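You operate a simulated robot arm through the tools that you are given. There is no shell and no other tool. Be economical: measure what you need, move in short steps, check, and stop when the job is done.

Carry out the task below with a simulated robot arm. There is one attempt and no reset: what you move stays moved.

## Task
Stop the flaker, then dump the chaff and move its beaker to the red plate.
Fine: all the chaff out, the yellow gate slide shut again; spill no flakes. Set down upright: green beaker. Where these are worked on the way, their far stop is far enough and under half their travel is too little: yellow gate slide.

The check looks at the end state, three seconds after you hand in, the way a careful person would. Anything else that was tipped, shoved, dropped, spilled or broken makes it a failure.

## Robot
A 7-joint arm with a two-finger parallel gripper, fixed in place. Base frame: the origin is at the foot of the arm, x ahead of it, y to its left, z up; the work surface is at about z = 90. Readings come in cm, degrees, newtons and seconds.
With the tool pointing down near the work surface it reaches from about 24 to 68 cm from the base axis. Its first joint turns from -66.0 to 66.0 degrees. Payload 2.4 kg.
Tool frame: the origin (TCP) lies between the finger pads and is the grasp point; the fingertips stand 3 cm ahead of it; z points along the fingers, y is the line along which they close. Largest opening 9.4 cm; finger width 2.8, thickness 1; the body of the gripper, 5 by 9.6 cm, starts 5.5 cm behind the TCP.
Orientation is that of the tool frame in the base frame, as [roll, pitch, yaw] about the fixed x, y, z axes, in that order (R = Rz(yaw) Ry(pitch) Rx(roll)). With the fingers straight down and closing along the base's y, the tool's x points along the base's -x, its y along +y and its z along -z.

## Interface
- The arm moves only by the tool send_rows. Its argument "motion" is one flat list of numbers, 7 for each row, row after row: the shift along the tool's x, y, z in units of 40 mm (1.0 is 40 mm), then the turn, a rotation vector about the tool's x, y, z in units of 4 degrees (1.0 is 4 degrees), then the gripper command, from -1 (fully open) to 1 (shut), values between in proportion. In form: [dx, dy, dz, wx, wy, wz, hand, dx, dy, dz, wx, wy, wz, hand, ...]. A call has 1 to 20 rows; each row shifts and turns the commanded pose from where the row before left it, along the tool's axes as they then stand. A call with a number of a shift or a turn outside -1 to 1 is refused whole. Each row takes 0.2 s and may step no farther than 5 cm and 8.6 degrees from the row before; otherwise, or with a gripper value out of range, the whole call is refused. Where a pose cannot be reached the arm comes as near as it can. A force on the tool above 40 N (or 10 N above the force at the start of the call, whichever is more), or a blocked arm, ends the call early, and 0.2 s more pass. The fingers move at their own pace (about 15.3 cm/s each) and stop on an object; they squeeze with about 27 N. The grip force told is the motor's: it shows also when the fingers shut on nothing. Time passes only in rows, and 0.2 s behind the last, so rows that do not move let the fingers close. It gives the time, the measured TCP pose, the force on the tool (base axes), the opening and the grip force at its end, in the units of the frame above (readings bear some noise), with the torque about the TCP (base axes, N m) and any sound that the robot's microphone picked up.
- Cameras (640 x 400 px; columns grow to the right, rows downward): "scene" is fixed at [5.62, 49.29, 144.84]; the picture's right is [-0.53, -0.85, 0.00], its down [-0.45, 0.28, -0.85] and it looks along [0.72, -0.45, -0.53] (base axes); focal length 271 px, centre (320, 200). "wrist" rides on the gripper at [7.6, 1.4, -10.3] in the tool frame; the picture's right is [-0.18, 0.98, 0.00], its down [-0.75, -0.14, -0.64] and it looks along [-0.63, -0.12, 0.77] (tool axes); focal length 243 px, centre (320, 200). There is no depth. A picture from a camera that has moved, and an enlarged one, comes with that camera's place and axes in the base frame and with its lens.
- get_image(camera): a new picture of that camera. No time passes.
- enlarge(camera, box): a new picture of the part [left, top, right, bottom] of that camera's present view, enlarged. No time passes.
- finish_job(): hands the job in; it is judged then, once.

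Go step by step. Nothing tells you positions but the pictures and the camera data: compare them with the known pose of the tool, close in by small moves and look again before you grip or let go. The budget is 120 turns and 68 pictures, counting those below and the enlarged ones. Unless the task says otherwise, let go and move clear before handing in, and close with one line.

The tools are called after "Request:" as a command line: name --argument value ..., lists and objects as JSON in quotes. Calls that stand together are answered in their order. send_rows: Moves the arm, as the interface text tells. Its arguments: {"type":"object","properties":{"motion":{"type":"array","items":{"type":"number"}}},"required":["motion"]} The other tools are called the same way: get_image (camera) takes a picture; enlarge (camera, box) takes an enlarged picture of a part of a camera's view; finish_job () hands the job in.

At the start:

```text
t: 0.0
tcp_pos: [35.51, 17.66, 132.2]
tcp_rot: [179.9, 0.1, -180.0]
wrist_force: [0.7, -0.1, 0.0]
ft_torque: [0.02, -0.01, -0.01]
width: 9.39
grasp_force: 0.0
```

scene: 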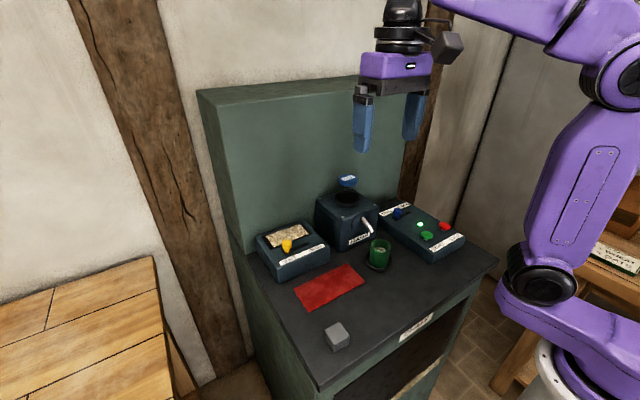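
wrist: 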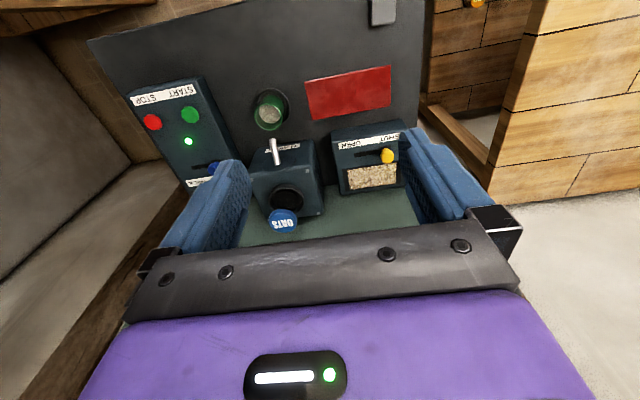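

I see a cabinet with a control box (red STOP, green START, blue lever), a flaker, a green beaker, a bin with a yellow gate slide, and a red plate. I'll enlarge for details.

Request:
enlarge --camera "scene" --box '[240, 160, 400, 310]'

Request:
enlarge --camera "scene" --box '[350, 180, 500, 280]'

Request:
enlarge --camera "wrist" --box '[110, 60, 430, 260]'

```text
2.67 times, centred on (320, 235) of scene
camera zoom: at [5.62, 49.29, 144.84], right [-0.53, -0.85, 0.0], down [-0.45, 0.28, -0.85], along [0.72, -0.45, -0.53], focal length 724 px, centre (320, 107)
```

zoom: 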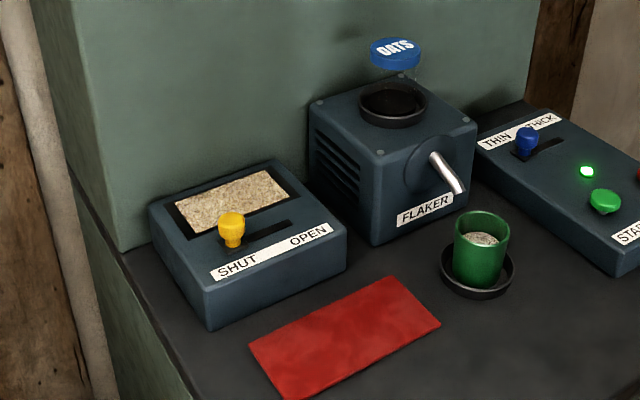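

```text
4.00 times, centred on (425, 230) of scene
camera zoom: at [5.62, 49.29, 144.84], right [-0.53, -0.85, 0.0], down [-0.45, 0.28, -0.85], along [0.72, -0.45, -0.53], focal length 1085 px, centre (-100, 80)
```

zoom: 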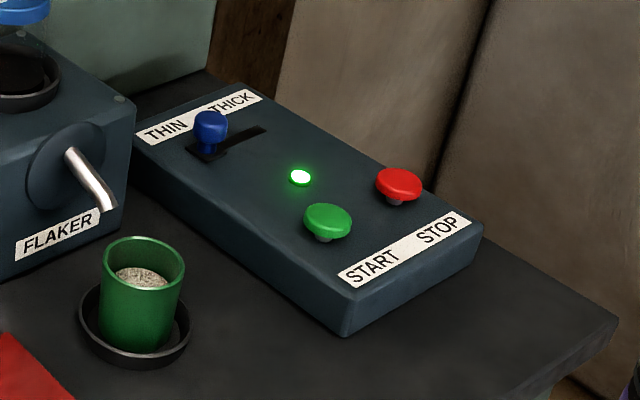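

```text
2.00 times, centred on (270, 160) of wrist
camera zoom: at [27.85, 18.99, 142.38], right [0.18, 0.98, 0.0], down [0.75, -0.14, 0.64], along [0.63, -0.12, -0.77], focal length 485 px, centre (420, 280)
```

zoom: 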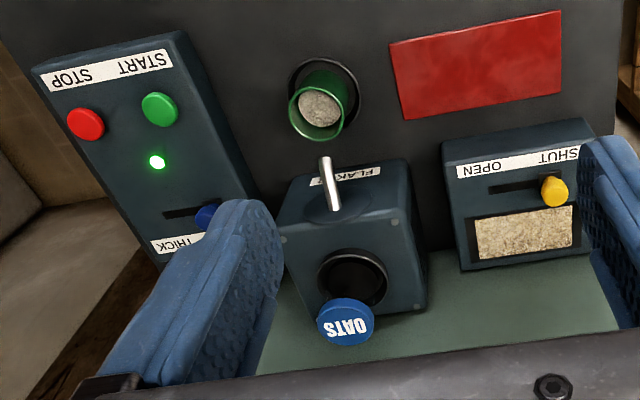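

Estimates: STOP near (41, -18, 94), yellow knob near (55.7, 28, 97), beaker near (44, 6), red plate centre near (43.7, 22.2). I'll close the fingers and hover over STOP.

Request:
send_rows --motion '[-0.1425, -0.8975, 0.605, 0, 0, 0, 1, -0.1425, -0.8975, 0.605, 0, 0, 0, 1, -0.1425, -0.8975, 0.605, 0, 0, 0, 1, -0.1425, -0.8975, 0.605, 0, 0, 0, 1, -0.1425, -0.8975, 0.605, 0, 0, 0, 1, -0.1425, -0.8975, 0.605, 0, 0, 0, 1, -0.1425, -0.8975, 0.605, 0, 0, 0, 1, -0.1425, -0.8975, 0.605, 0, 0, 0, 1, -0.1425, -0.8975, 0.605, 0, 0, 0, 1, -0.1425, -0.8975, 0.605, 0, 0, 0, 1, 0, 0, 0, 0, 0, 0, 1]'

Request:
get_image --camera "wrist"

Request:
enlarge --camera "scene" --box '[350, 130, 500, 280]'

```text
t: 2.4
tcp_pos: [41.17, -18.17, 108.02]
tcp_rot: [-180.0, 0.0, 180.0]
wrist_force: [0.3, 0.1, -1.3]
ft_torque: [-0.01, 0.04, -0.02]
width: 0.0
grasp_force: 26.6
```

```text
62 pictures are left
camera wrist: at [33.54, -16.78, 118.34], right [0.18, 0.98, 0.0], down [0.75, -0.14, 0.64], along [0.63, -0.12, -0.77], focal length 243 px, centre (320, 200)
```

wrist: 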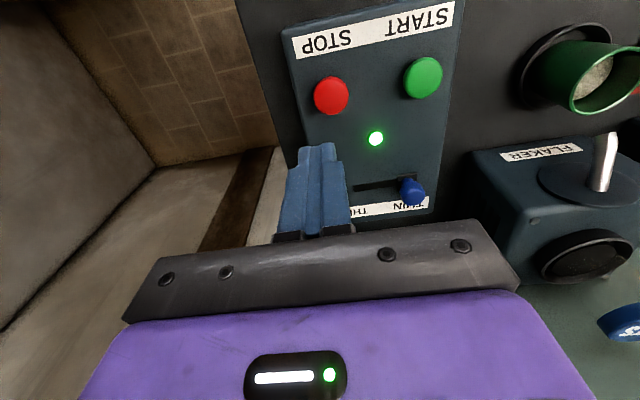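

```text
2.67 times, centred on (425, 205) of scene
camera zoom: at [5.62, 49.29, 144.84], right [-0.53, -0.85, 0.0], down [-0.45, 0.28, -0.85], along [0.72, -0.45, -0.53], focal length 724 px, centre (40, 187)
```

zoom: 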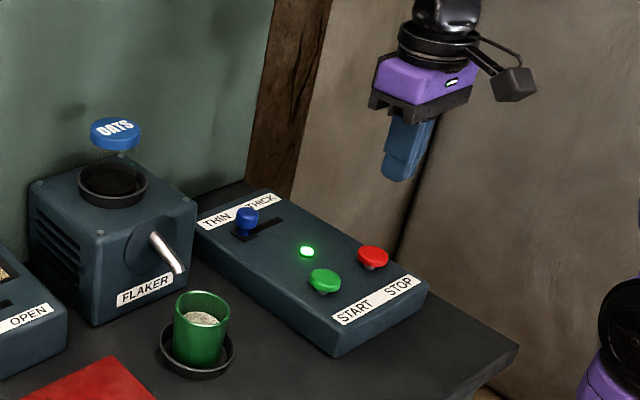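

STOP now resolves to about (40.8, -17.1, 95). I'll line up and press down until something gives.

Request:
send_rows --motion '[0.09, 0.27, 0.5, 0, 0, 0, 1, 0, 0, 0.5, 0, 0, 0, 1, 0, 0, 0.5, 0, 0, 0, 1, 0, 0, 0.5, 0, 0, 0, 1, 0, 0, 0.3, 0, 0, 0, 1, 0, 0, 0.1, 0, 0, 0, 1, 0, 0, 0.1, 0, 0, 0, 1, 0, 0, 0.1, 0, 0, 0, 1, 0, 0, 0.08, 0, 0, 0, 1, 0, 0, 0.08, 0, 0, 0, 1, 0, 0, 0.08, 0, 0, 0, 1]'

Request:
get_image --camera "wrist"

```text
t: 4.0
tcp_pos: [40.99, -17.17, 98.31]
tcp_rot: [-179.9, 0.4, 180.0]
wrist_force: [-15.3, 5.9, 69.5]
ft_torque: [0.37, 0.92, -0.08]
width: 0.0
grasp_force: 26.7
heard: click
stopped in row 8: the force on the tool passed its limit at 45 N (the readings are from after the stop); the commanded pose is now the measured one
```

```text
60 pictures are left
camera wrist: at [33.24, -15.84, 108.65], right [0.18, 0.98, 0.0], down [0.75, -0.14, 0.65], along [0.64, -0.12, -0.76], focal length 243 px, centre (320, 200)
```

wrist: 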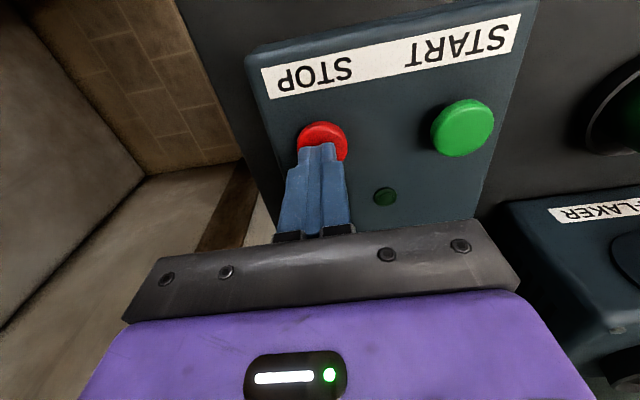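

STOP clicked and the running lamp went out. Raising and crossing over to the yellow gate slide for a closer look.

Request:
send_rows --motion '[0, 0, -0.9, 0, 0, 0, 1, 0, 0, -0.95, 0, 0, 0, 1, 0, 0, -0.95, 0, 0, 0, 1, 0, 0, -0.95, 0, 0, 0, 1, 0, 0, -0.95, 0, 0, 0, 1, 0, 0.95, -0.3, 0, 0, 0, 1, 0, 0.95, -0.3, 0, 0, 0, 1, 0, 0.95, 0, 0, 0, 0, 1, 0, 0.95, 0, 0, 0, 0, 1, 0, 0.95, 0, 0, 0, 0, 1, 0, 0.95, 0, 0, 0, 0, 1, 0, 0.95, 0, 0, 0, 0, 1, 0, 0.95, 0, 0, 0, 0, 1, 0, 0.95, 0, 0, 0, 0, 1, 0, 0.95, 0, 0, 0, 0, 1, -0.5, 0.9, 0, 0, 0, 0, 1, -0.8, 0.5, 0, 0, 0, 0, 1, -0.8, 0.2, 0, 0, 0, 0, 1]'

Request:
get_image --camera "wrist"

Request:
get_image --camera "scene"

```text
t: 7.8
tcp_pos: [49.15, 27.29, 119.08]
tcp_rot: [-179.9, 0.1, -179.9]
wrist_force: [-1.3, 0.1, 0.0]
ft_torque: [0.01, 0.01, -0.02]
width: 0.01
grasp_force: 27.1
```

```text
59 pictures are left
camera wrist: at [41.6, 28.63, 129.35], right [0.18, 0.98, 0.0], down [0.75, -0.14, 0.64], along [0.63, -0.12, -0.77], focal length 243 px, centre (320, 200)
```

wrist: 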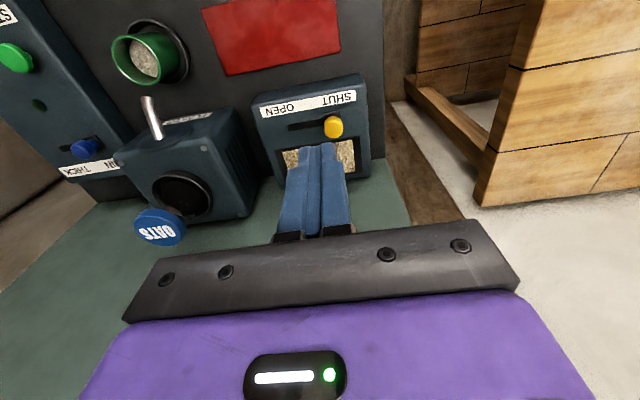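

```text
58 pictures are left
```

scene: 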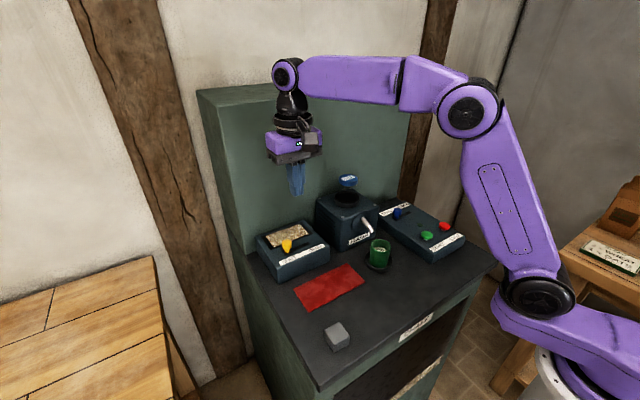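

The yellow knob is at about (55.7, 27.9, 97.3) on a box top of z≈95. I'll go above it with a partial opening and look.

Request:
send_rows --motion '[-0.55, 0.05, 0.6, 0, 0, 0, -0.17, -0.55, 0.05, 0.6, 0, 0, 0, -0.17, -0.54, 0.05, 0.6, 0, 0, 0, -0.17, 0, 0, 0.9, 0, 0, 0, -0.17, 0, 0, 0.9, 0, 0, 0, -0.17, 0, 0, 0.4, 0, 0, 0, -0.17, 0, 0, 0, 0, 0, 0, -0.17]'

Request:
get_image --camera "wrist"

Request:
enlarge --camera "scene" --box '[230, 180, 350, 290]'

```text
t: 9.4
tcp_pos: [55.93, 27.91, 103.35]
tcp_rot: [-180.0, 0.1, -179.9]
wrist_force: [-0.3, 0.2, 0.3]
ft_torque: [0.0, 0.01, 0.0]
width: 5.51
grasp_force: 0.0
```

```text
57 pictures are left
camera wrist: at [48.36, 29.24, 113.64], right [0.18, 0.98, 0.0], down [0.75, -0.14, 0.64], along [0.63, -0.12, -0.77], focal length 243 px, centre (320, 200)
```

wrist: 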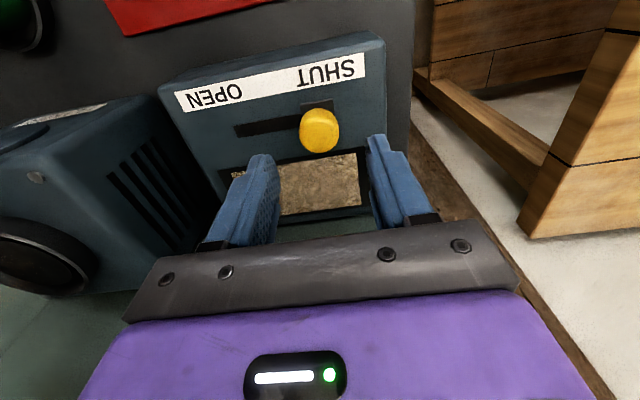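

```text
3.64 times, centred on (290, 235) of scene
camera zoom: at [5.62, 49.29, 144.84], right [-0.53, -0.85, 0.0], down [-0.45, 0.28, -0.85], along [0.72, -0.45, -0.53], focal length 987 px, centre (429, 73)
```

zoom: 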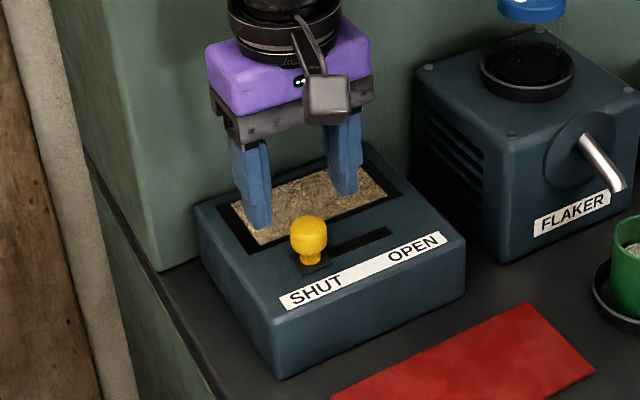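

Knob lies between the fingers, aligned with the TCP within half a centimetre. Lowering to z≈98.8 and closing on it.

Request:
send_rows --motion '[0.08, 0, 0.4, 0, 0, 0, -0.17, 0, 0, 0.4, 0, 0, 0, -0.17, 0, 0, 0.35, 0, 0, 0, -0.17, 0, 0, 0, 0, 0, 0, 1, 0, 0, 0, 0, 0, 0, 1]'

Request:
enlarge --camera "scene" --box '[230, 180, 350, 290]'

Request:
get_image --camera "wrist"

```text
t: 10.7
tcp_pos: [55.73, 27.87, 99.04]
tcp_rot: [179.8, 0.3, 180.0]
wrist_force: [0.0, -3.1, 29.9]
ft_torque: [-0.41, 0.72, -0.07]
width: 2.78
grasp_force: 44.8
```

```text
3.64 times, centred on (290, 235) of scene
camera zoom: at [5.57, 49.25, 144.85], right [-0.53, -0.85, 0.0], down [-0.44, 0.28, -0.85], along [0.72, -0.45, -0.53], focal length 987 px, centre (429, 73)
```

zoom: 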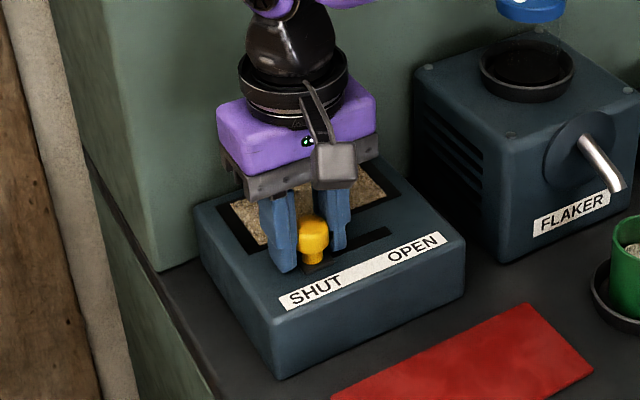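

```text
54 pictures are left
camera wrist: at [48.02, 29.14, 109.25], right [0.18, 0.98, 0.0], down [0.75, -0.14, 0.65], along [0.64, -0.12, -0.76], focal length 243 px, centre (320, 200)
```

wrist: 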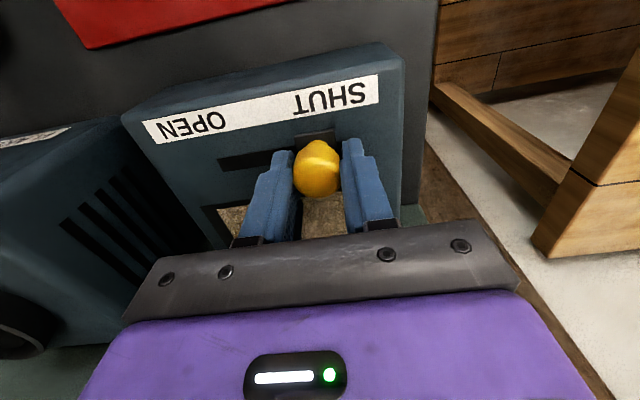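

Knob gripped at 2.8 cm width, tips just resting on the box top. I'll lift a hair to unload, then slide toward OPEN (-y).

Request:
send_rows --motion '[0, 0, -0.1, 0, 0, 0, 1, 0, -0.1, 0, 0, 0, 0, 1, 0.01, -0.2, 0, 0, 0, 0, 1, 0.01, -0.25, 0, 0, 0, 0, 1, 0.01, -0.25, 0, 0, 0, 0, 1]'

Request:
get_image --camera "wrist"

```text
t: 11.8
tcp_pos: [55.37, 24.35, 98.98]
tcp_rot: [-179.8, -0.2, 179.9]
wrist_force: [7.1, -1.4, -2.4]
ft_torque: [-0.11, 0.65, 0.12]
width: 2.53
grasp_force: 45.1
```

```text
53 pictures are left
camera wrist: at [47.77, 25.8, 109.3], right [0.19, 0.98, 0.0], down [0.75, -0.14, 0.64], along [0.63, -0.12, -0.77], focal length 243 px, centre (320, 200)
```

wrist: 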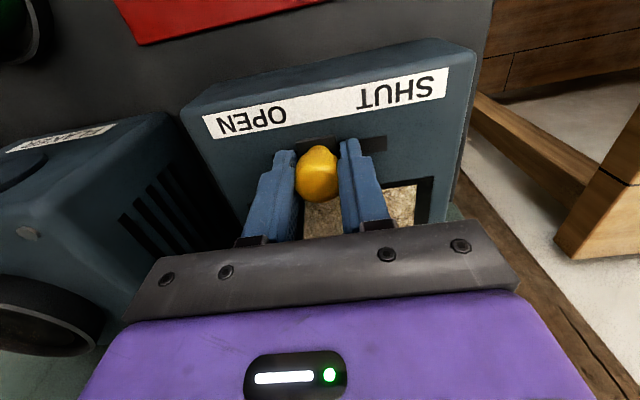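

The slide follows the grip (3.5 cm so far). Continuing gently toward the far stop.

Request:
send_rows --motion '[0.01, -0.12, 0, 0, 0, 0, 1, 0.01, -0.12, 0, 0, 0, 0, 1, 0, -0.1, 0, 0, 0, 0, 1, 0, -0.1, 0, 0, 0, 0, 1, 0, -0.1, 0, 0, 0, 0, 1, 0, -0.08, 0, 0, 0, 0, 1, 0, -0.08, 0, 0, 0, 0, 1]'

Request:
get_image --camera "wrist"

Request:
enlarge --camera "scene" --box '[230, 180, 350, 290]'

```text
t: 13.4
tcp_pos: [55.37, 22.09, 98.98]
tcp_rot: [179.9, 0.3, -179.9]
wrist_force: [17.5, 8.3, -11.8]
ft_torque: [-0.06, 0.66, -0.1]
width: 2.53
grasp_force: 45.1
```

```text
52 pictures are left
camera wrist: at [47.7, 23.31, 109.28], right [0.18, 0.98, 0.0], down [0.75, -0.14, 0.64], along [0.63, -0.12, -0.77], focal length 243 px, centre (320, 200)
```

wrist: 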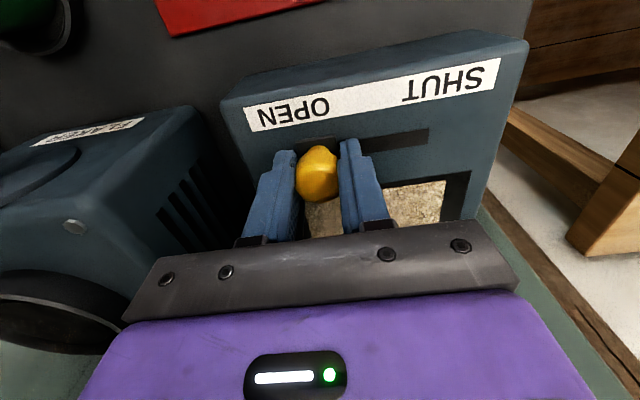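

```text
3.64 times, centred on (290, 235) of scene
camera zoom: at [5.69, 49.32, 144.82], right [-0.53, -0.85, 0.0], down [-0.45, 0.28, -0.85], along [0.72, -0.45, -0.53], focal length 987 px, centre (429, 73)
```

zoom: 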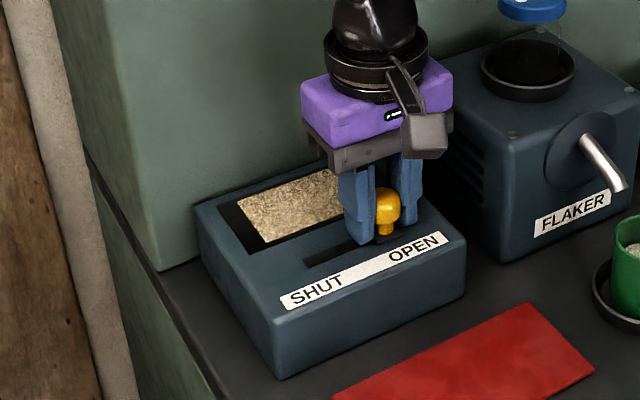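

The knob is at the OPEN end. I'll nudge a bit more for the stop and wait to see whether the chaff drains.

Request:
send_rows --motion '[0, -0.08, 0, 0, 0, 0, 1, 0, -0.08, 0, 0, 0, 0, 1, 0, 0, 0, 0, 0, 0, 1, 0, 0, 0, 0, 0, 0, 1, 0, 0, 0, 0, 0, 0, 1, 0, 0, 0, 0, 0, 0, 1, 0, 0, 0, 0, 0, 0, 1, 0, 0, 0, 0, 0, 0, 1, 0, 0, 0, 0, 0, 0, 1, 0, 0, 0, 0, 0, 0, 1]'

Request:
enlarge --camera "scene" --box '[230, 180, 350, 290]'

```text
t: 14.1
tcp_pos: [55.33, 22.1, 99.07]
tcp_rot: [179.4, 0.6, -179.6]
wrist_force: [6.6, 5.6, -9.2]
ft_torque: [0.17, -0.33, -0.05]
width: 2.54
grasp_force: 44.6
stopped in row 3: the force on the tool passed its limit at 42 N (the readings are from after the stop); the commanded pose is now the measured one
```

```text
3.64 times, centred on (290, 235) of scene
camera zoom: at [5.65, 49.3, 144.83], right [-0.53, -0.85, 0.0], down [-0.45, 0.28, -0.85], along [0.72, -0.45, -0.53], focal length 987 px, centre (429, 73)
```

zoom: 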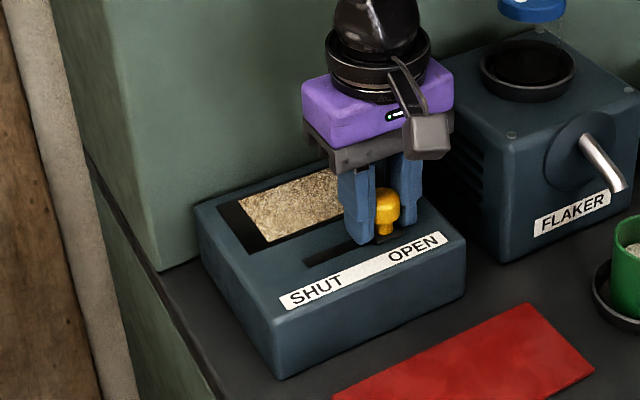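

The far stop is reached (force peaked, no further travel). Holding here a few seconds to let the chaff drain.

Request:
send_rows --motion '[0, 0, 0, 0, 0, 0, 1, 0, 0, 0, 0, 0, 0, 1, 0, 0, 0, 0, 0, 0, 1, 0, 0, 0, 0, 0, 0, 1, 0, 0, 0, 0, 0, 0, 1, 0, 0, 0, 0, 0, 0, 1, 0, 0, 0, 0, 0, 0, 1, 0, 0, 0, 0, 0, 0, 1, 0, 0, 0, 0, 0, 0, 1, 0, 0, 0, 0, 0, 0, 1, 0, 0, 0, 0, 0, 0, 1, 0, 0, 0, 0, 0, 0, 1, 0, 0, 0, 0, 0, 0, 1, 0, 0, 0, 0, 0, 0, 1, 0, 0, 0, 0, 0, 0, 1]'

Request:
get_image --camera "scene"

Request:
enlarge --camera "scene" --box '[230, 180, 350, 290]'

```text
t: 17.3
tcp_pos: [55.33, 21.97, 99.07]
tcp_rot: [179.6, 0.5, -179.5]
wrist_force: [11.4, 12.0, -19.2]
ft_torque: [0.09, -0.16, -0.05]
width: 2.53
grasp_force: 45.7
```

```text
49 pictures are left
```

scene: 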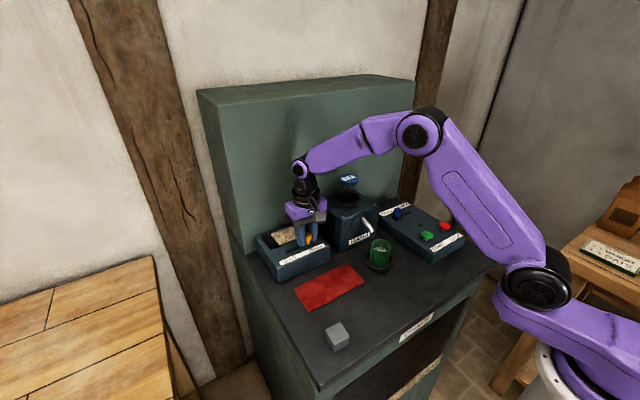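

```text
3.64 times, centred on (290, 235) of scene
camera zoom: at [5.68, 49.34, 144.82], right [-0.53, -0.85, 0.0], down [-0.45, 0.28, -0.85], along [0.72, -0.45, -0.53], focal length 987 px, centre (429, 73)
```

zoom: 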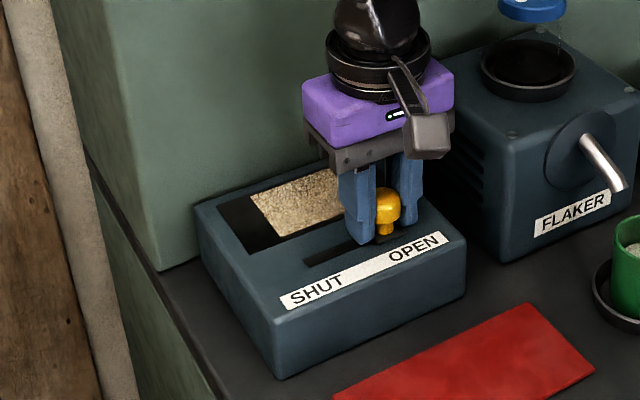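

The chaff area is shrinking from the left, so it is draining slowly. I'll keep waiting with the gate open.

Request:
send_rows --motion '[0, 0, 0, 0, 0, 0, 1, 0, 0, 0, 0, 0, 0, 1, 0, 0, 0, 0, 0, 0, 1, 0, 0, 0, 0, 0, 0, 1, 0, 0, 0, 0, 0, 0, 1, 0, 0, 0, 0, 0, 0, 1, 0, 0, 0, 0, 0, 0, 1, 0, 0, 0, 0, 0, 0, 1, 0, 0, 0, 0, 0, 0, 1, 0, 0, 0, 0, 0, 0, 1, 0, 0, 0, 0, 0, 0, 1, 0, 0, 0, 0, 0, 0, 1, 0, 0, 0, 0, 0, 0, 1, 0, 0, 0, 0, 0, 0, 1, 0, 0, 0, 0, 0, 0, 1, 0, 0, 0, 0, 0, 0, 1, 0, 0, 0, 0, 0, 0, 1, 0, 0, 0, 0, 0, 0, 1, 0, 0, 0, 0, 0, 0, 1, 0, 0, 0, 0, 0, 0, 1]'

Request:
send_rows --motion '[0, 0, 0, 0, 0, 0, 1, 0, 0, 0, 0, 0, 0, 1, 0, 0, 0, 0, 0, 0, 1, 0, 0, 0, 0, 0, 0, 1, 0, 0, 0, 0, 0, 0, 1, 0, 0, 0, 0, 0, 0, 1, 0, 0, 0, 0, 0, 0, 1, 0, 0, 0, 0, 0, 0, 1, 0, 0, 0, 0, 0, 0, 1, 0, 0, 0, 0, 0, 0, 1, 0, 0, 0, 0, 0, 0, 1, 0, 0, 0, 0, 0, 0, 1, 0, 0, 0, 0, 0, 0, 1, 0, 0, 0, 0, 0, 0, 1, 0, 0, 0, 0, 0, 0, 1, 0, 0, 0, 0, 0, 0, 1, 0, 0, 0, 0, 0, 0, 1, 0, 0, 0, 0, 0, 0, 1, 0, 0, 0, 0, 0, 0, 1, 0, 0, 0, 0, 0, 0, 1]'

Request:
enlarge --camera "scene" --box '[230, 180, 350, 290]'

```text
t: 21.5
tcp_pos: [55.33, 22.02, 99.05]
tcp_rot: [179.6, 0.5, -179.6]
wrist_force: [8.9, 13.8, -14.8]
ft_torque: [0.1, -0.17, -0.08]
width: 2.56
grasp_force: 44.9
```

```text
t: 25.7
tcp_pos: [55.32, 22.01, 99.04]
tcp_rot: [179.5, 0.5, -179.6]
wrist_force: [9.8, 15.7, -11.3]
ft_torque: [0.1, -0.11, -0.09]
width: 2.53
grasp_force: 44.5
```

```text
3.64 times, centred on (290, 235) of scene
camera zoom: at [5.66, 49.34, 144.82], right [-0.53, -0.85, 0.0], down [-0.45, 0.28, -0.85], along [0.72, -0.45, -0.53], focal length 987 px, centre (429, 73)
```

zoom: 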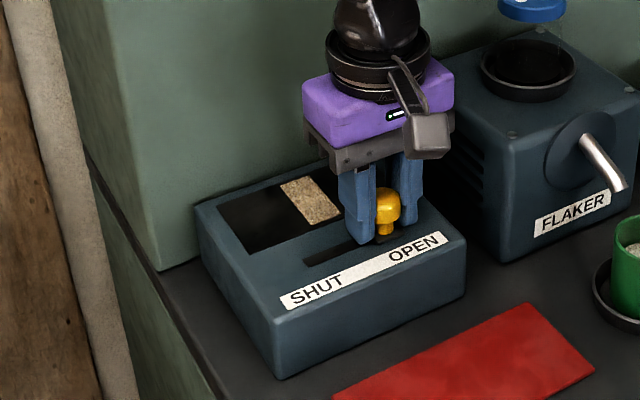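

Most is gone; a small centre strip remains. Waiting more.

Request:
send_rows --motion '[0, 0, 0, 0, 0, 0, 1, 0, 0, 0, 0, 0, 0, 1, 0, 0, 0, 0, 0, 0, 1, 0, 0, 0, 0, 0, 0, 1, 0, 0, 0, 0, 0, 0, 1, 0, 0, 0, 0, 0, 0, 1, 0, 0, 0, 0, 0, 0, 1, 0, 0, 0, 0, 0, 0, 1, 0, 0, 0, 0, 0, 0, 1, 0, 0, 0, 0, 0, 0, 1, 0, 0, 0, 0, 0, 0, 1, 0, 0, 0, 0, 0, 0, 1, 0, 0, 0, 0, 0, 0, 1, 0, 0, 0, 0, 0, 0, 1, 0, 0, 0, 0, 0, 0, 1, 0, 0, 0, 0, 0, 0, 1, 0, 0, 0, 0, 0, 0, 1, 0, 0, 0, 0, 0, 0, 1, 0, 0, 0, 0, 0, 0, 1, 0, 0, 0, 0, 0, 0, 1]'

Request:
send_rows --motion '[0, 0, 0, 0, 0, 0, 1, 0, 0, 0, 0, 0, 0, 1, 0, 0, 0, 0, 0, 0, 1, 0, 0, 0, 0, 0, 0, 1, 0, 0, 0, 0, 0, 0, 1, 0, 0, 0, 0, 0, 0, 1, 0, 0, 0, 0, 0, 0, 1, 0, 0, 0, 0, 0, 0, 1, 0, 0, 0, 0, 0, 0, 1, 0, 0, 0, 0, 0, 0, 1, 0, 0, 0, 0, 0, 0, 1, 0, 0, 0, 0, 0, 0, 1, 0, 0, 0, 0, 0, 0, 1]'

Request:
enlarge --camera "scene" --box '[230, 180, 350, 290]'

Request:
get_image --camera "wrist"

```text
t: 29.9
tcp_pos: [55.31, 21.96, 99.11]
tcp_rot: [179.6, 0.6, -179.6]
wrist_force: [8.0, 15.1, -8.5]
ft_torque: [0.12, -0.11, -0.09]
width: 2.53
grasp_force: 44.5
```

```text
t: 32.7
tcp_pos: [55.4, 21.87, 99.19]
tcp_rot: [179.6, 0.4, -179.6]
wrist_force: [8.6, 15.7, -5.4]
ft_torque: [0.15, -0.12, -0.08]
width: 2.56
grasp_force: 44.3
```

```text
3.64 times, centred on (290, 235) of scene
camera zoom: at [5.65, 49.34, 144.82], right [-0.53, -0.85, 0.0], down [-0.45, 0.28, -0.85], along [0.72, -0.45, -0.53], focal length 987 px, centre (429, 73)
```

zoom: 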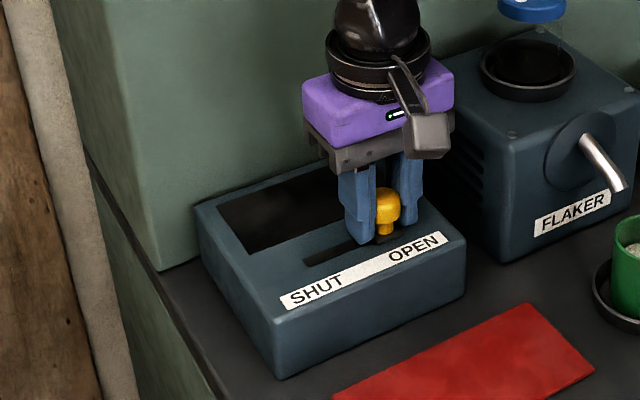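

```text
45 pictures are left
camera wrist: at [47.59, 23.21, 109.3], right [0.18, 0.98, 0.01], down [0.75, -0.14, 0.65], along [0.64, -0.11, -0.76], focal length 243 px, centre (320, 200)
```

wrist: 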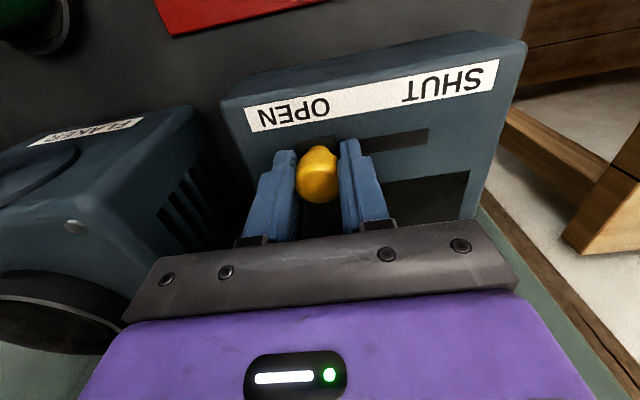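

The chaff tray is empty. Sliding the gate back to SHUT (+y) up to its stop.

Request:
send_rows --motion '[0, 0.1, 0, 0, 0, 0, 1, 0, 0.2, 0, 0, 0, 0, 1, -0.01, 0.25, 0, 0, 0, 0, 1, -0.01, 0.25, 0, 0, 0, 0, 1, -0.01, 0.25, 0, 0, 0, 0, 1, 0, 0.15, 0, 0, 0, 0, 1, 0, 0.1, 0, 0, 0, 0, 1, 0, 0.08, 0, 0, 0, 0, 1, 0, 0.08, 0, 0, 0, 0, 1, 0, 0.08, 0, 0, 0, 0, 1, 0, 0.08, 0, 0, 0, 0, 1]'

Request:
enlarge --camera "scene" --box '[230, 180, 350, 290]'

```text
t: 35.1
tcp_pos: [55.33, 27.97, 99.07]
tcp_rot: [179.9, 0.1, -179.7]
wrist_force: [-19.3, -16.9, -3.7]
ft_torque: [-0.18, -0.7, 0.14]
width: 2.53
grasp_force: 45.2
```

```text
3.64 times, centred on (290, 235) of scene
camera zoom: at [5.57, 49.24, 144.86], right [-0.53, -0.85, 0.0], down [-0.44, 0.28, -0.85], along [0.72, -0.45, -0.53], focal length 987 px, centre (429, 73)
```

zoom: 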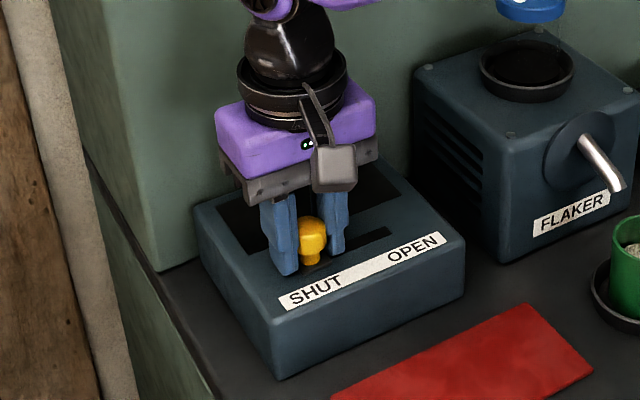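

Gate is against the SHUT stop and the tray is empty. Releasing, lifting, and moving toward the beaker to look at it and the spout.

Request:
send_rows --motion '[0, 0, 0, 0, 0, 0, -0.17, 0, 0, 0, 0, 0, 0, -0.17, 0, 0, -0.5, 0, 0, 0, -0.17, 0, 0, -0.9, 0, 0, 0, -0.17, 0, 0, -0.9, 0, 0, 0, -0.17, 0, 0, -0.9, 0, 0, 0, -0.17, 0.8, -0.6, 0, 0, 0, 0, -0.17, 0.8, -0.6, 0, 0, 0, 0, -0.17, 0.8, -0.6, 0, 0, 0, 0, -0.17, 0.8, -0.6, 0, 0, 0, 0, -0.17, 0.2, -0.8, 0, 0, 0, 0, -0.5, 0, -0.8, 0, 0, 0, 0, -0.8, 0, -0.8, 0, 0, 0, 0, -0.8, 0, -0.7, 0, 0, 0, 0, -0.8]'

Request:
get_image --camera "wrist"

Request:
enlarge --camera "scene" --box '[230, 190, 330, 290]'

Request:
enlarge --camera "scene" --box '[330, 200, 430, 280]'

```text
t: 38.1
tcp_pos: [41.71, 6.1, 111.59]
tcp_rot: [179.7, 0.3, -179.6]
wrist_force: [0.2, 0.0, -0.6]
ft_torque: [0.06, -0.02, 0.02]
width: 8.43
grasp_force: 0.1
```

```text
43 pictures are left
camera wrist: at [34.1, 7.41, 121.81], right [0.18, 0.98, 0.01], down [0.75, -0.14, 0.65], along [0.64, -0.11, -0.76], focal length 243 px, centre (320, 200)
```

wrist: 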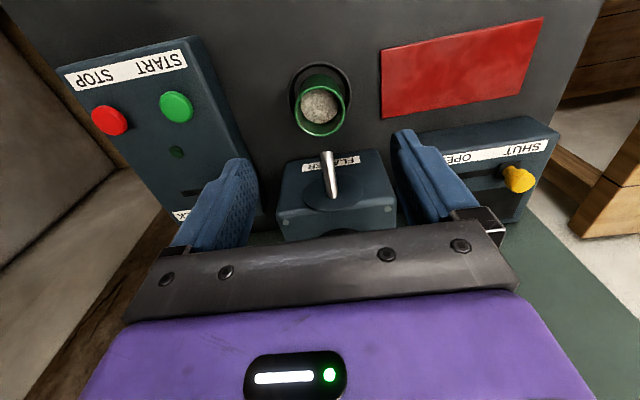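

```text
4.00 times, centred on (280, 240) of scene
camera zoom: at [5.62, 49.29, 144.84], right [-0.53, -0.85, 0.0], down [-0.45, 0.28, -0.85], along [0.72, -0.45, -0.53], focal length 1085 px, centre (480, 40)
```

zoom: 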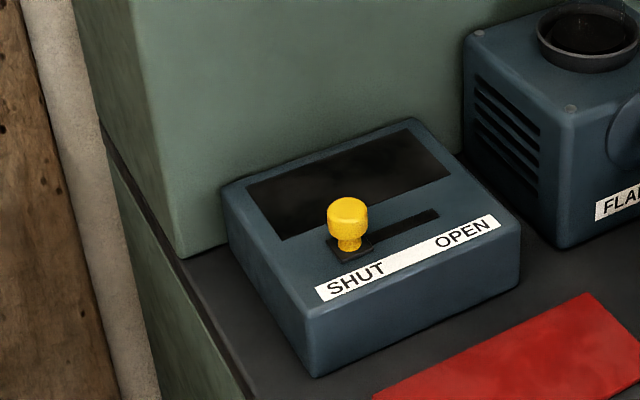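

```text
5.00 times, centred on (380, 240) of scene
camera zoom: at [5.62, 49.29, 144.84], right [-0.53, -0.85, 0.0], down [-0.45, 0.28, -0.85], along [0.72, -0.45, -0.53], focal length 1357 px, centre (20, 0)
```

zoom: 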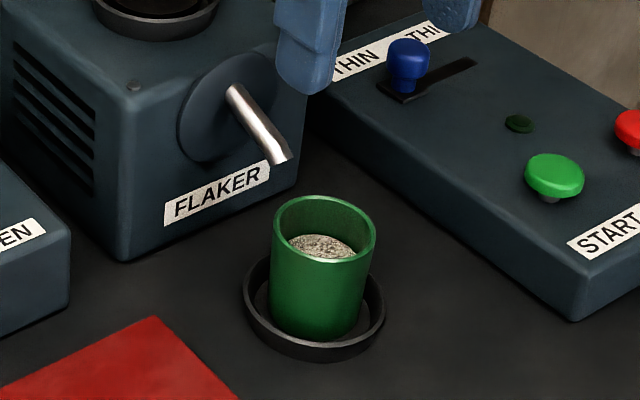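

Gate looks shut and the tray empty. Beaker seems centred near (43.1, 5.9), rim z≈95.7, with the spout tip ~2 cm behind the rim. I'll enlarge to refine before descending.

Request:
enlarge --camera "wrist" --box '[250, 50, 410, 150]'

```text
4.00 times, centred on (330, 100) of wrist
camera zoom: at [34.1, 7.41, 121.81], right [0.18, 0.98, 0.01], down [0.75, -0.14, 0.65], along [0.64, -0.11, -0.76], focal length 970 px, centre (280, 600)
```

zoom: 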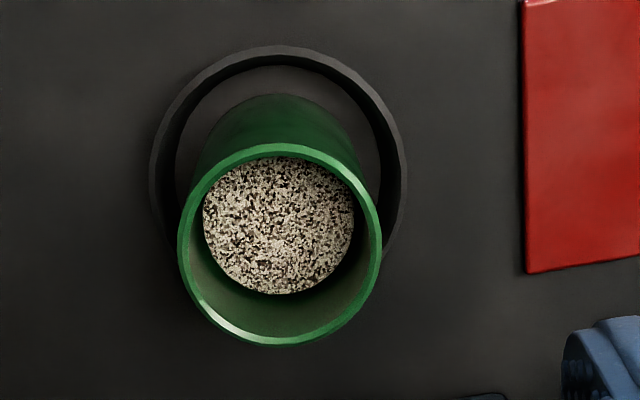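

Refined: rim centre ≈ (43.7, 5.9), diameter 5.5. Descending to just above the rim, then checking.

Request:
send_rows --motion '[-0.25, -0.05, 0.6, 0, 0, 0, -0.9, -0.25, 0, 0.6, 0, 0, 0, -0.9, 0, 0, 0.6, 0, 0, 0, -0.9, 0, 0, 0.4, 0, 0, 0, -0.9]'

Request:
get_image --camera "wrist"

Request:
enlarge --camera "scene" --box '[320, 180, 440, 280]'

```text
t: 39.1
tcp_pos: [43.86, 6.36, 102.93]
tcp_rot: [179.6, 0.5, -179.8]
wrist_force: [0.2, 1.1, 0.1]
ft_torque: [-0.01, 0.03, -0.02]
width: 8.92
grasp_force: 0.0
```

```text
39 pictures are left
camera wrist: at [36.16, 7.43, 113.18], right [0.18, 0.98, 0.01], down [0.75, -0.14, 0.65], along [0.64, -0.11, -0.76], focal length 243 px, centre (320, 200)
```

wrist: 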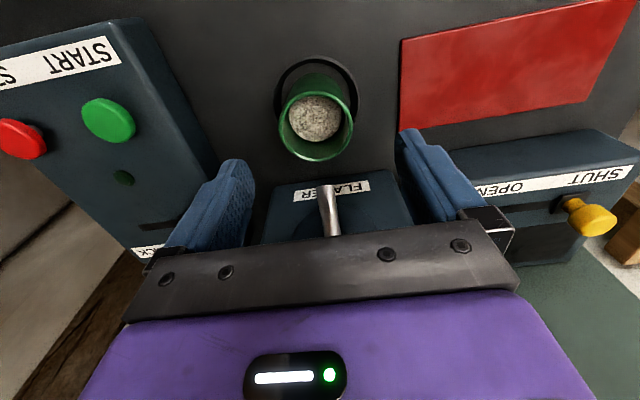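

```text
4.00 times, centred on (380, 230) of scene
camera zoom: at [5.62, 49.29, 144.84], right [-0.53, -0.85, 0.0], down [-0.45, 0.28, -0.85], along [0.72, -0.45, -0.53], focal length 1085 px, centre (80, 80)
```

zoom: 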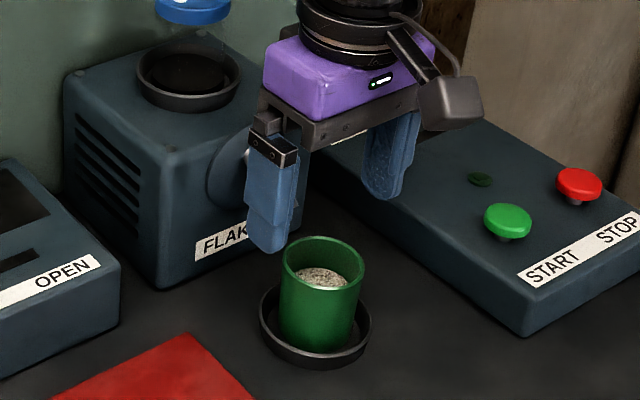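

Alignment is good. Descending around the beaker to TCP z≈95.2 and closing softly.

Request:
send_rows --motion '[0.05, -0.02, 0.5, 0, 0, 0, -0.9, 0, 0, 0.5, 0, 0, 0, -0.9, 0, 0, 0.5, 0, 0, 0, -0.9, 0, 0, 0.42, 0, 0, 0, -0.9, 0, 0, 0, 0, 0, 0, -0.9]'

Request:
get_image --camera "wrist"

Request:
enlarge --camera "scene" --box '[320, 180, 440, 280]'

```text
t: 40.3
tcp_pos: [43.72, 6.02, 95.1]
tcp_rot: [179.6, 0.5, -179.7]
wrist_force: [-0.8, -0.1, -0.5]
ft_torque: [-0.01, -0.03, 0.0]
width: 8.95
grasp_force: 0.1
```

```text
37 pictures are left
camera wrist: at [35.99, 7.29, 105.4], right [0.18, 0.98, 0.01], down [0.75, -0.14, 0.65], along [0.64, -0.11, -0.76], focal length 243 px, centre (320, 200)
```

wrist: 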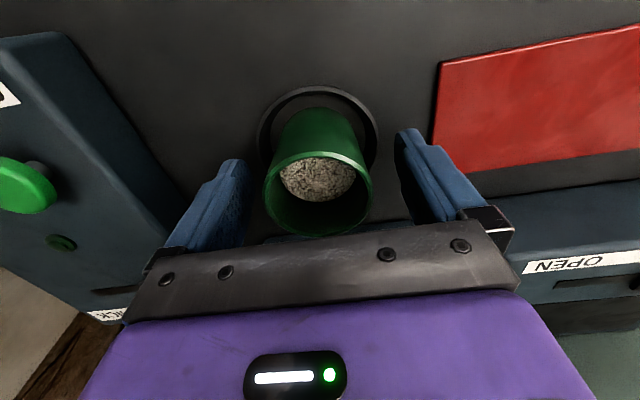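

```text
4.00 times, centred on (380, 230) of scene
camera zoom: at [5.62, 49.29, 144.84], right [-0.53, -0.85, 0.0], down [-0.45, 0.28, -0.85], along [0.72, -0.45, -0.53], focal length 1085 px, centre (80, 80)
```

zoom: 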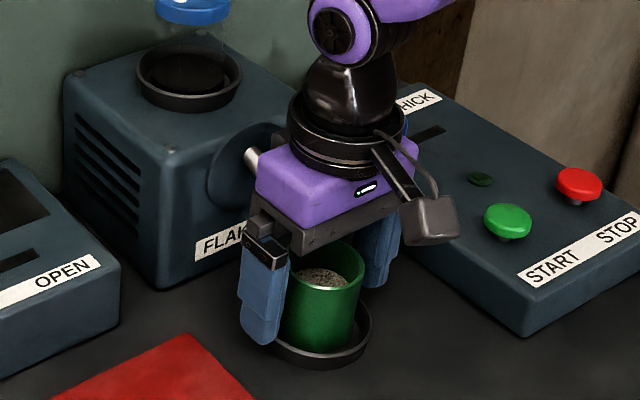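

Beaker is centred between the fingers. Closing in steps.

Request:
send_rows --motion '[0, 0, 0, 0, 0, 0, -0.5, 0, 0, 0, 0, 0, 0, -0.35, 0, 0, 0, 0, 0, 0, -0.25, 0, 0, 0, 0, 0, 0, -0.15, 0, 0, 0, 0, 0, 0, 0, 0, 0, 0, 0, 0, 0, 0.5, 0, 0, 0, 0, 0, 0, 0.5]'

Request:
enlarge --camera "scene" --box '[320, 180, 440, 280]'

```text
t: 41.9
tcp_pos: [43.72, 6.06, 95.14]
tcp_rot: [179.6, 0.5, -179.7]
wrist_force: [-0.5, -0.7, 2.8]
ft_torque: [0.06, 0.02, -0.05]
width: 5.3
grasp_force: 26.9
```

```text
4.00 times, centred on (380, 230) of scene
camera zoom: at [5.62, 49.29, 144.84], right [-0.53, -0.85, 0.0], down [-0.45, 0.28, -0.85], along [0.72, -0.45, -0.53], focal length 1085 px, centre (80, 80)
```

zoom: 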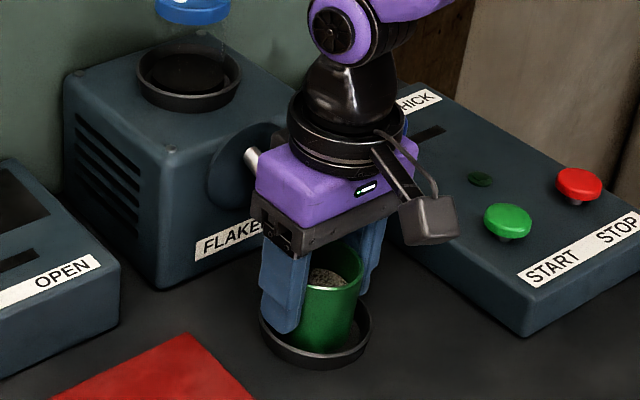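

Gripped at 5.3 cm. Lifting slowly, easing away from the spout once clear of the dish.

Request:
send_rows --motion '[0, 0, -0.05, 0, 0, 0, 0.5, 0, 0, -0.1, 0, 0, 0, 0.5, 0, 0, -0.15, 0, 0, 0, 0.5, 0, 0, -0.2, 0, 0, 0, 0.5, 0.1, 0, -0.2, 0, 0, 0, 0.5, 0.15, 0, -0.2, 0, 0, 0, 0.5, 0.15, 0, -0.2, 0, 0, 0, 0.5, 0.1, 0, -0.15, 0, 0, 0, 0.5, 0, 0, -0.1, 0, 0, 0, 0.5, 0, 0, 0, 0, 0, 0, 0.5]'

Request:
enlarge --camera "scene" --box '[280, 160, 440, 300]'

Request:
get_image --camera "wrist"

```text
t: 44.1
tcp_pos: [41.59, 6.18, 100.59]
tcp_rot: [179.6, 0.4, -179.7]
wrist_force: [-0.6, 0.3, -1.6]
ft_torque: [-0.03, -0.03, -0.03]
width: 5.32
grasp_force: 27.3
```

```text
2.86 times, centred on (360, 230) of scene
camera zoom: at [5.62, 49.29, 144.84], right [-0.53, -0.85, 0.0], down [-0.45, 0.28, -0.85], along [0.72, -0.45, -0.53], focal length 775 px, centre (206, 114)
```

zoom: 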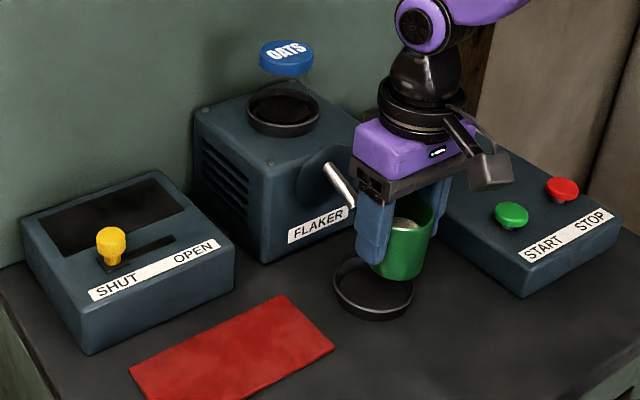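

```text
33 pictures are left
camera wrist: at [33.94, 7.28, 110.82], right [0.18, 0.98, 0.01], down [0.75, -0.14, 0.65], along [0.64, -0.11, -0.76], focal length 243 px, centre (320, 200)
```

wrist: 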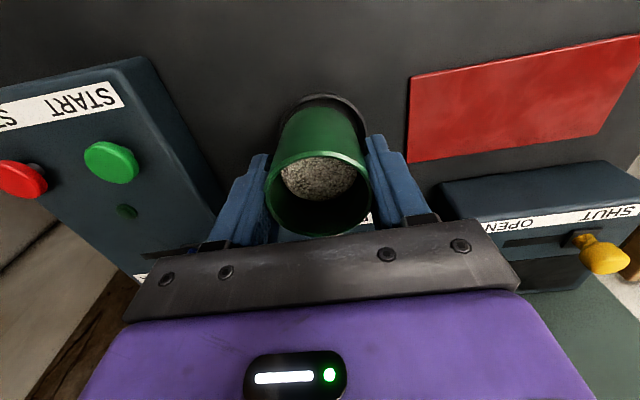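

Beaker is lifted, upright, nothing spilled. Red plate spans about x 40–48, y 13.5–30; moving smoothly over its centre (44, 22).

Request:
send_rows --motion '[0, 0.15, 0, 0, 0, 0, 0.5, 0, 0.3, 0, 0, 0, 0, 0.5, -0.1, 0.4, 0, 0, 0, 0, 0.5, -0.1, 0.45, 0, 0, 0, 0, 0.5, -0.1, 0.45, 0, 0, 0, 0, 0.5, -0.1, 0.45, 0, 0, 0, 0, 0.5, -0.1, 0.45, 0, 0, 0, 0, 0.5, -0.1, 0.45, 0, 0, 0, 0, 0.5, 0, 0.4, 0, 0, 0, 0, 0.5, 0, 0.3, 0, 0, 0, 0, 0.5, 0, 0.16, 0, 0, 0, 0, 0.5, 0, 0, 0, 0, 0, 0, 0.5]'

Request:
enlarge --camera "scene" --box '[250, 170, 410, 310]'

Request:
get_image --camera "wrist"

```text
t: 46.7
tcp_pos: [44.0, 21.9, 100.61]
tcp_rot: [179.6, 0.4, -179.6]
wrist_force: [-0.9, 0.0, -1.7]
ft_torque: [-0.01, -0.01, -0.01]
width: 5.3
grasp_force: 27.3
```

```text
2.86 times, centred on (330, 240) of scene
camera zoom: at [5.62, 49.29, 144.84], right [-0.53, -0.85, 0.0], down [-0.45, 0.28, -0.85], along [0.72, -0.45, -0.53], focal length 775 px, centre (291, 86)
```

zoom: 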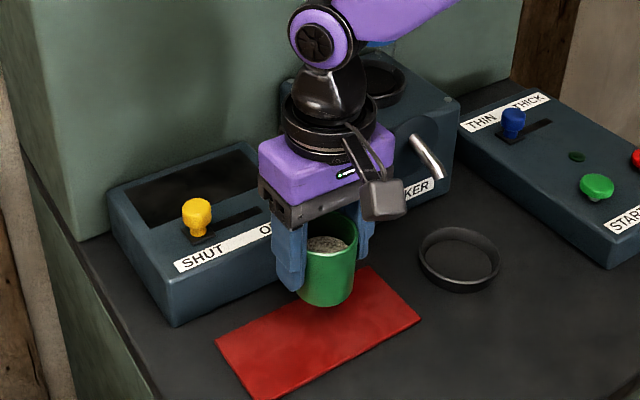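

```text
31 pictures are left
camera wrist: at [36.3, 23.06, 110.9], right [0.18, 0.98, 0.01], down [0.75, -0.14, 0.65], along [0.64, -0.11, -0.76], focal length 243 px, centre (320, 200)
```

wrist: 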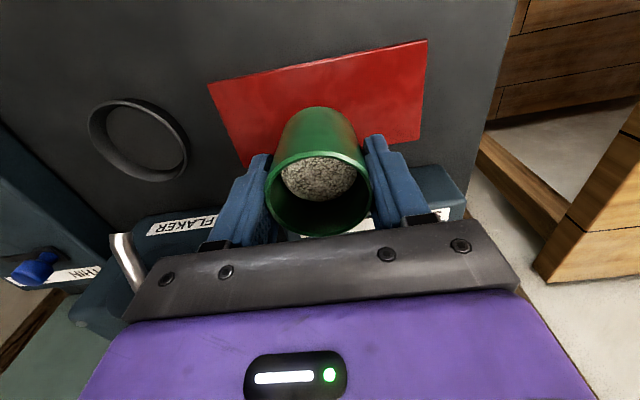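

Beaker is over the plate centre. Lowering gently until contact.

Request:
send_rows --motion '[0, 0, 0.2, 0, 0, 0, 0.5, 0, 0, 0.3, 0, 0, 0, 0.5, 0, 0, 0.3, 0, 0, 0, 0.5, 0, 0, 0.2, 0, 0, 0, 0.5, 0, 0, 0.15, 0, 0, 0, 0.5, 0, 0, 0.07, 0, 0, 0, 0.5, 0, 0, 0.05, 0, 0, 0, 0.5, 0, 0, 0, 0, 0, 0, 0.5]'

Request:
enlarge --camera "scene" --box '[280, 220, 380, 300]'

```text
t: 48.5
tcp_pos: [44.02, 21.99, 95.57]
tcp_rot: [179.7, 0.5, -179.6]
wrist_force: [0.4, 0.6, -2.2]
ft_torque: [-0.01, -0.01, 0.0]
width: 5.3
grasp_force: 27.0
```

```text
5.00 times, centred on (330, 260) of scene
camera zoom: at [5.62, 49.29, 144.84], right [-0.53, -0.85, 0.0], down [-0.45, 0.28, -0.85], along [0.72, -0.45, -0.53], focal length 1357 px, centre (270, -100)
```

zoom: 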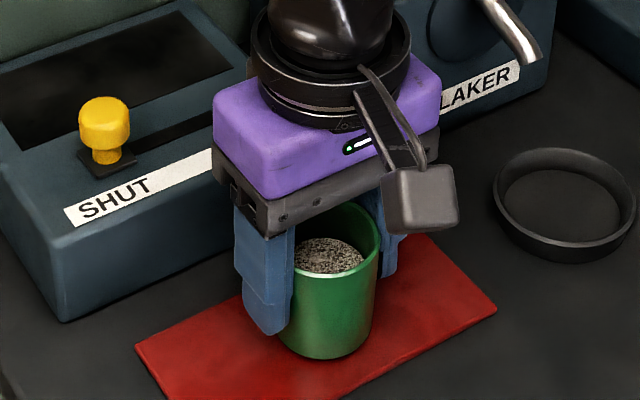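

No contact force yet; lowering in millimetre steps.

Request:
send_rows --motion '[0, 0, 0.03, 0, 0, 0, 0.5, 0, 0, 0.03, 0, 0, 0, 0.5, 0, 0, 0.03, 0, 0, 0, 0.5, 0, 0, 0, 0, 0, 0, 0.5]'

```text
t: 49.5
tcp_pos: [44.03, 22.1, 95.29]
tcp_rot: [179.6, 0.4, -179.6]
wrist_force: [0.2, 0.6, -1.8]
ft_torque: [-0.01, 0.01, -0.03]
width: 5.32
grasp_force: 27.3
```

Request:
send_rows --motion '[0, 0, 0.03, 0, 0, 0, 0.5, 0, 0, 0.03, 0, 0, 0, 0.5, 0, 0, 0, 0, 0, 0, 0.5]'

```text
t: 50.3
tcp_pos: [44.0, 21.91, 95.03]
tcp_rot: [179.5, 0.8, -179.5]
wrist_force: [-1.4, -0.6, 23.1]
ft_torque: [0.03, -0.02, 0.02]
width: 5.3
grasp_force: 27.5
```

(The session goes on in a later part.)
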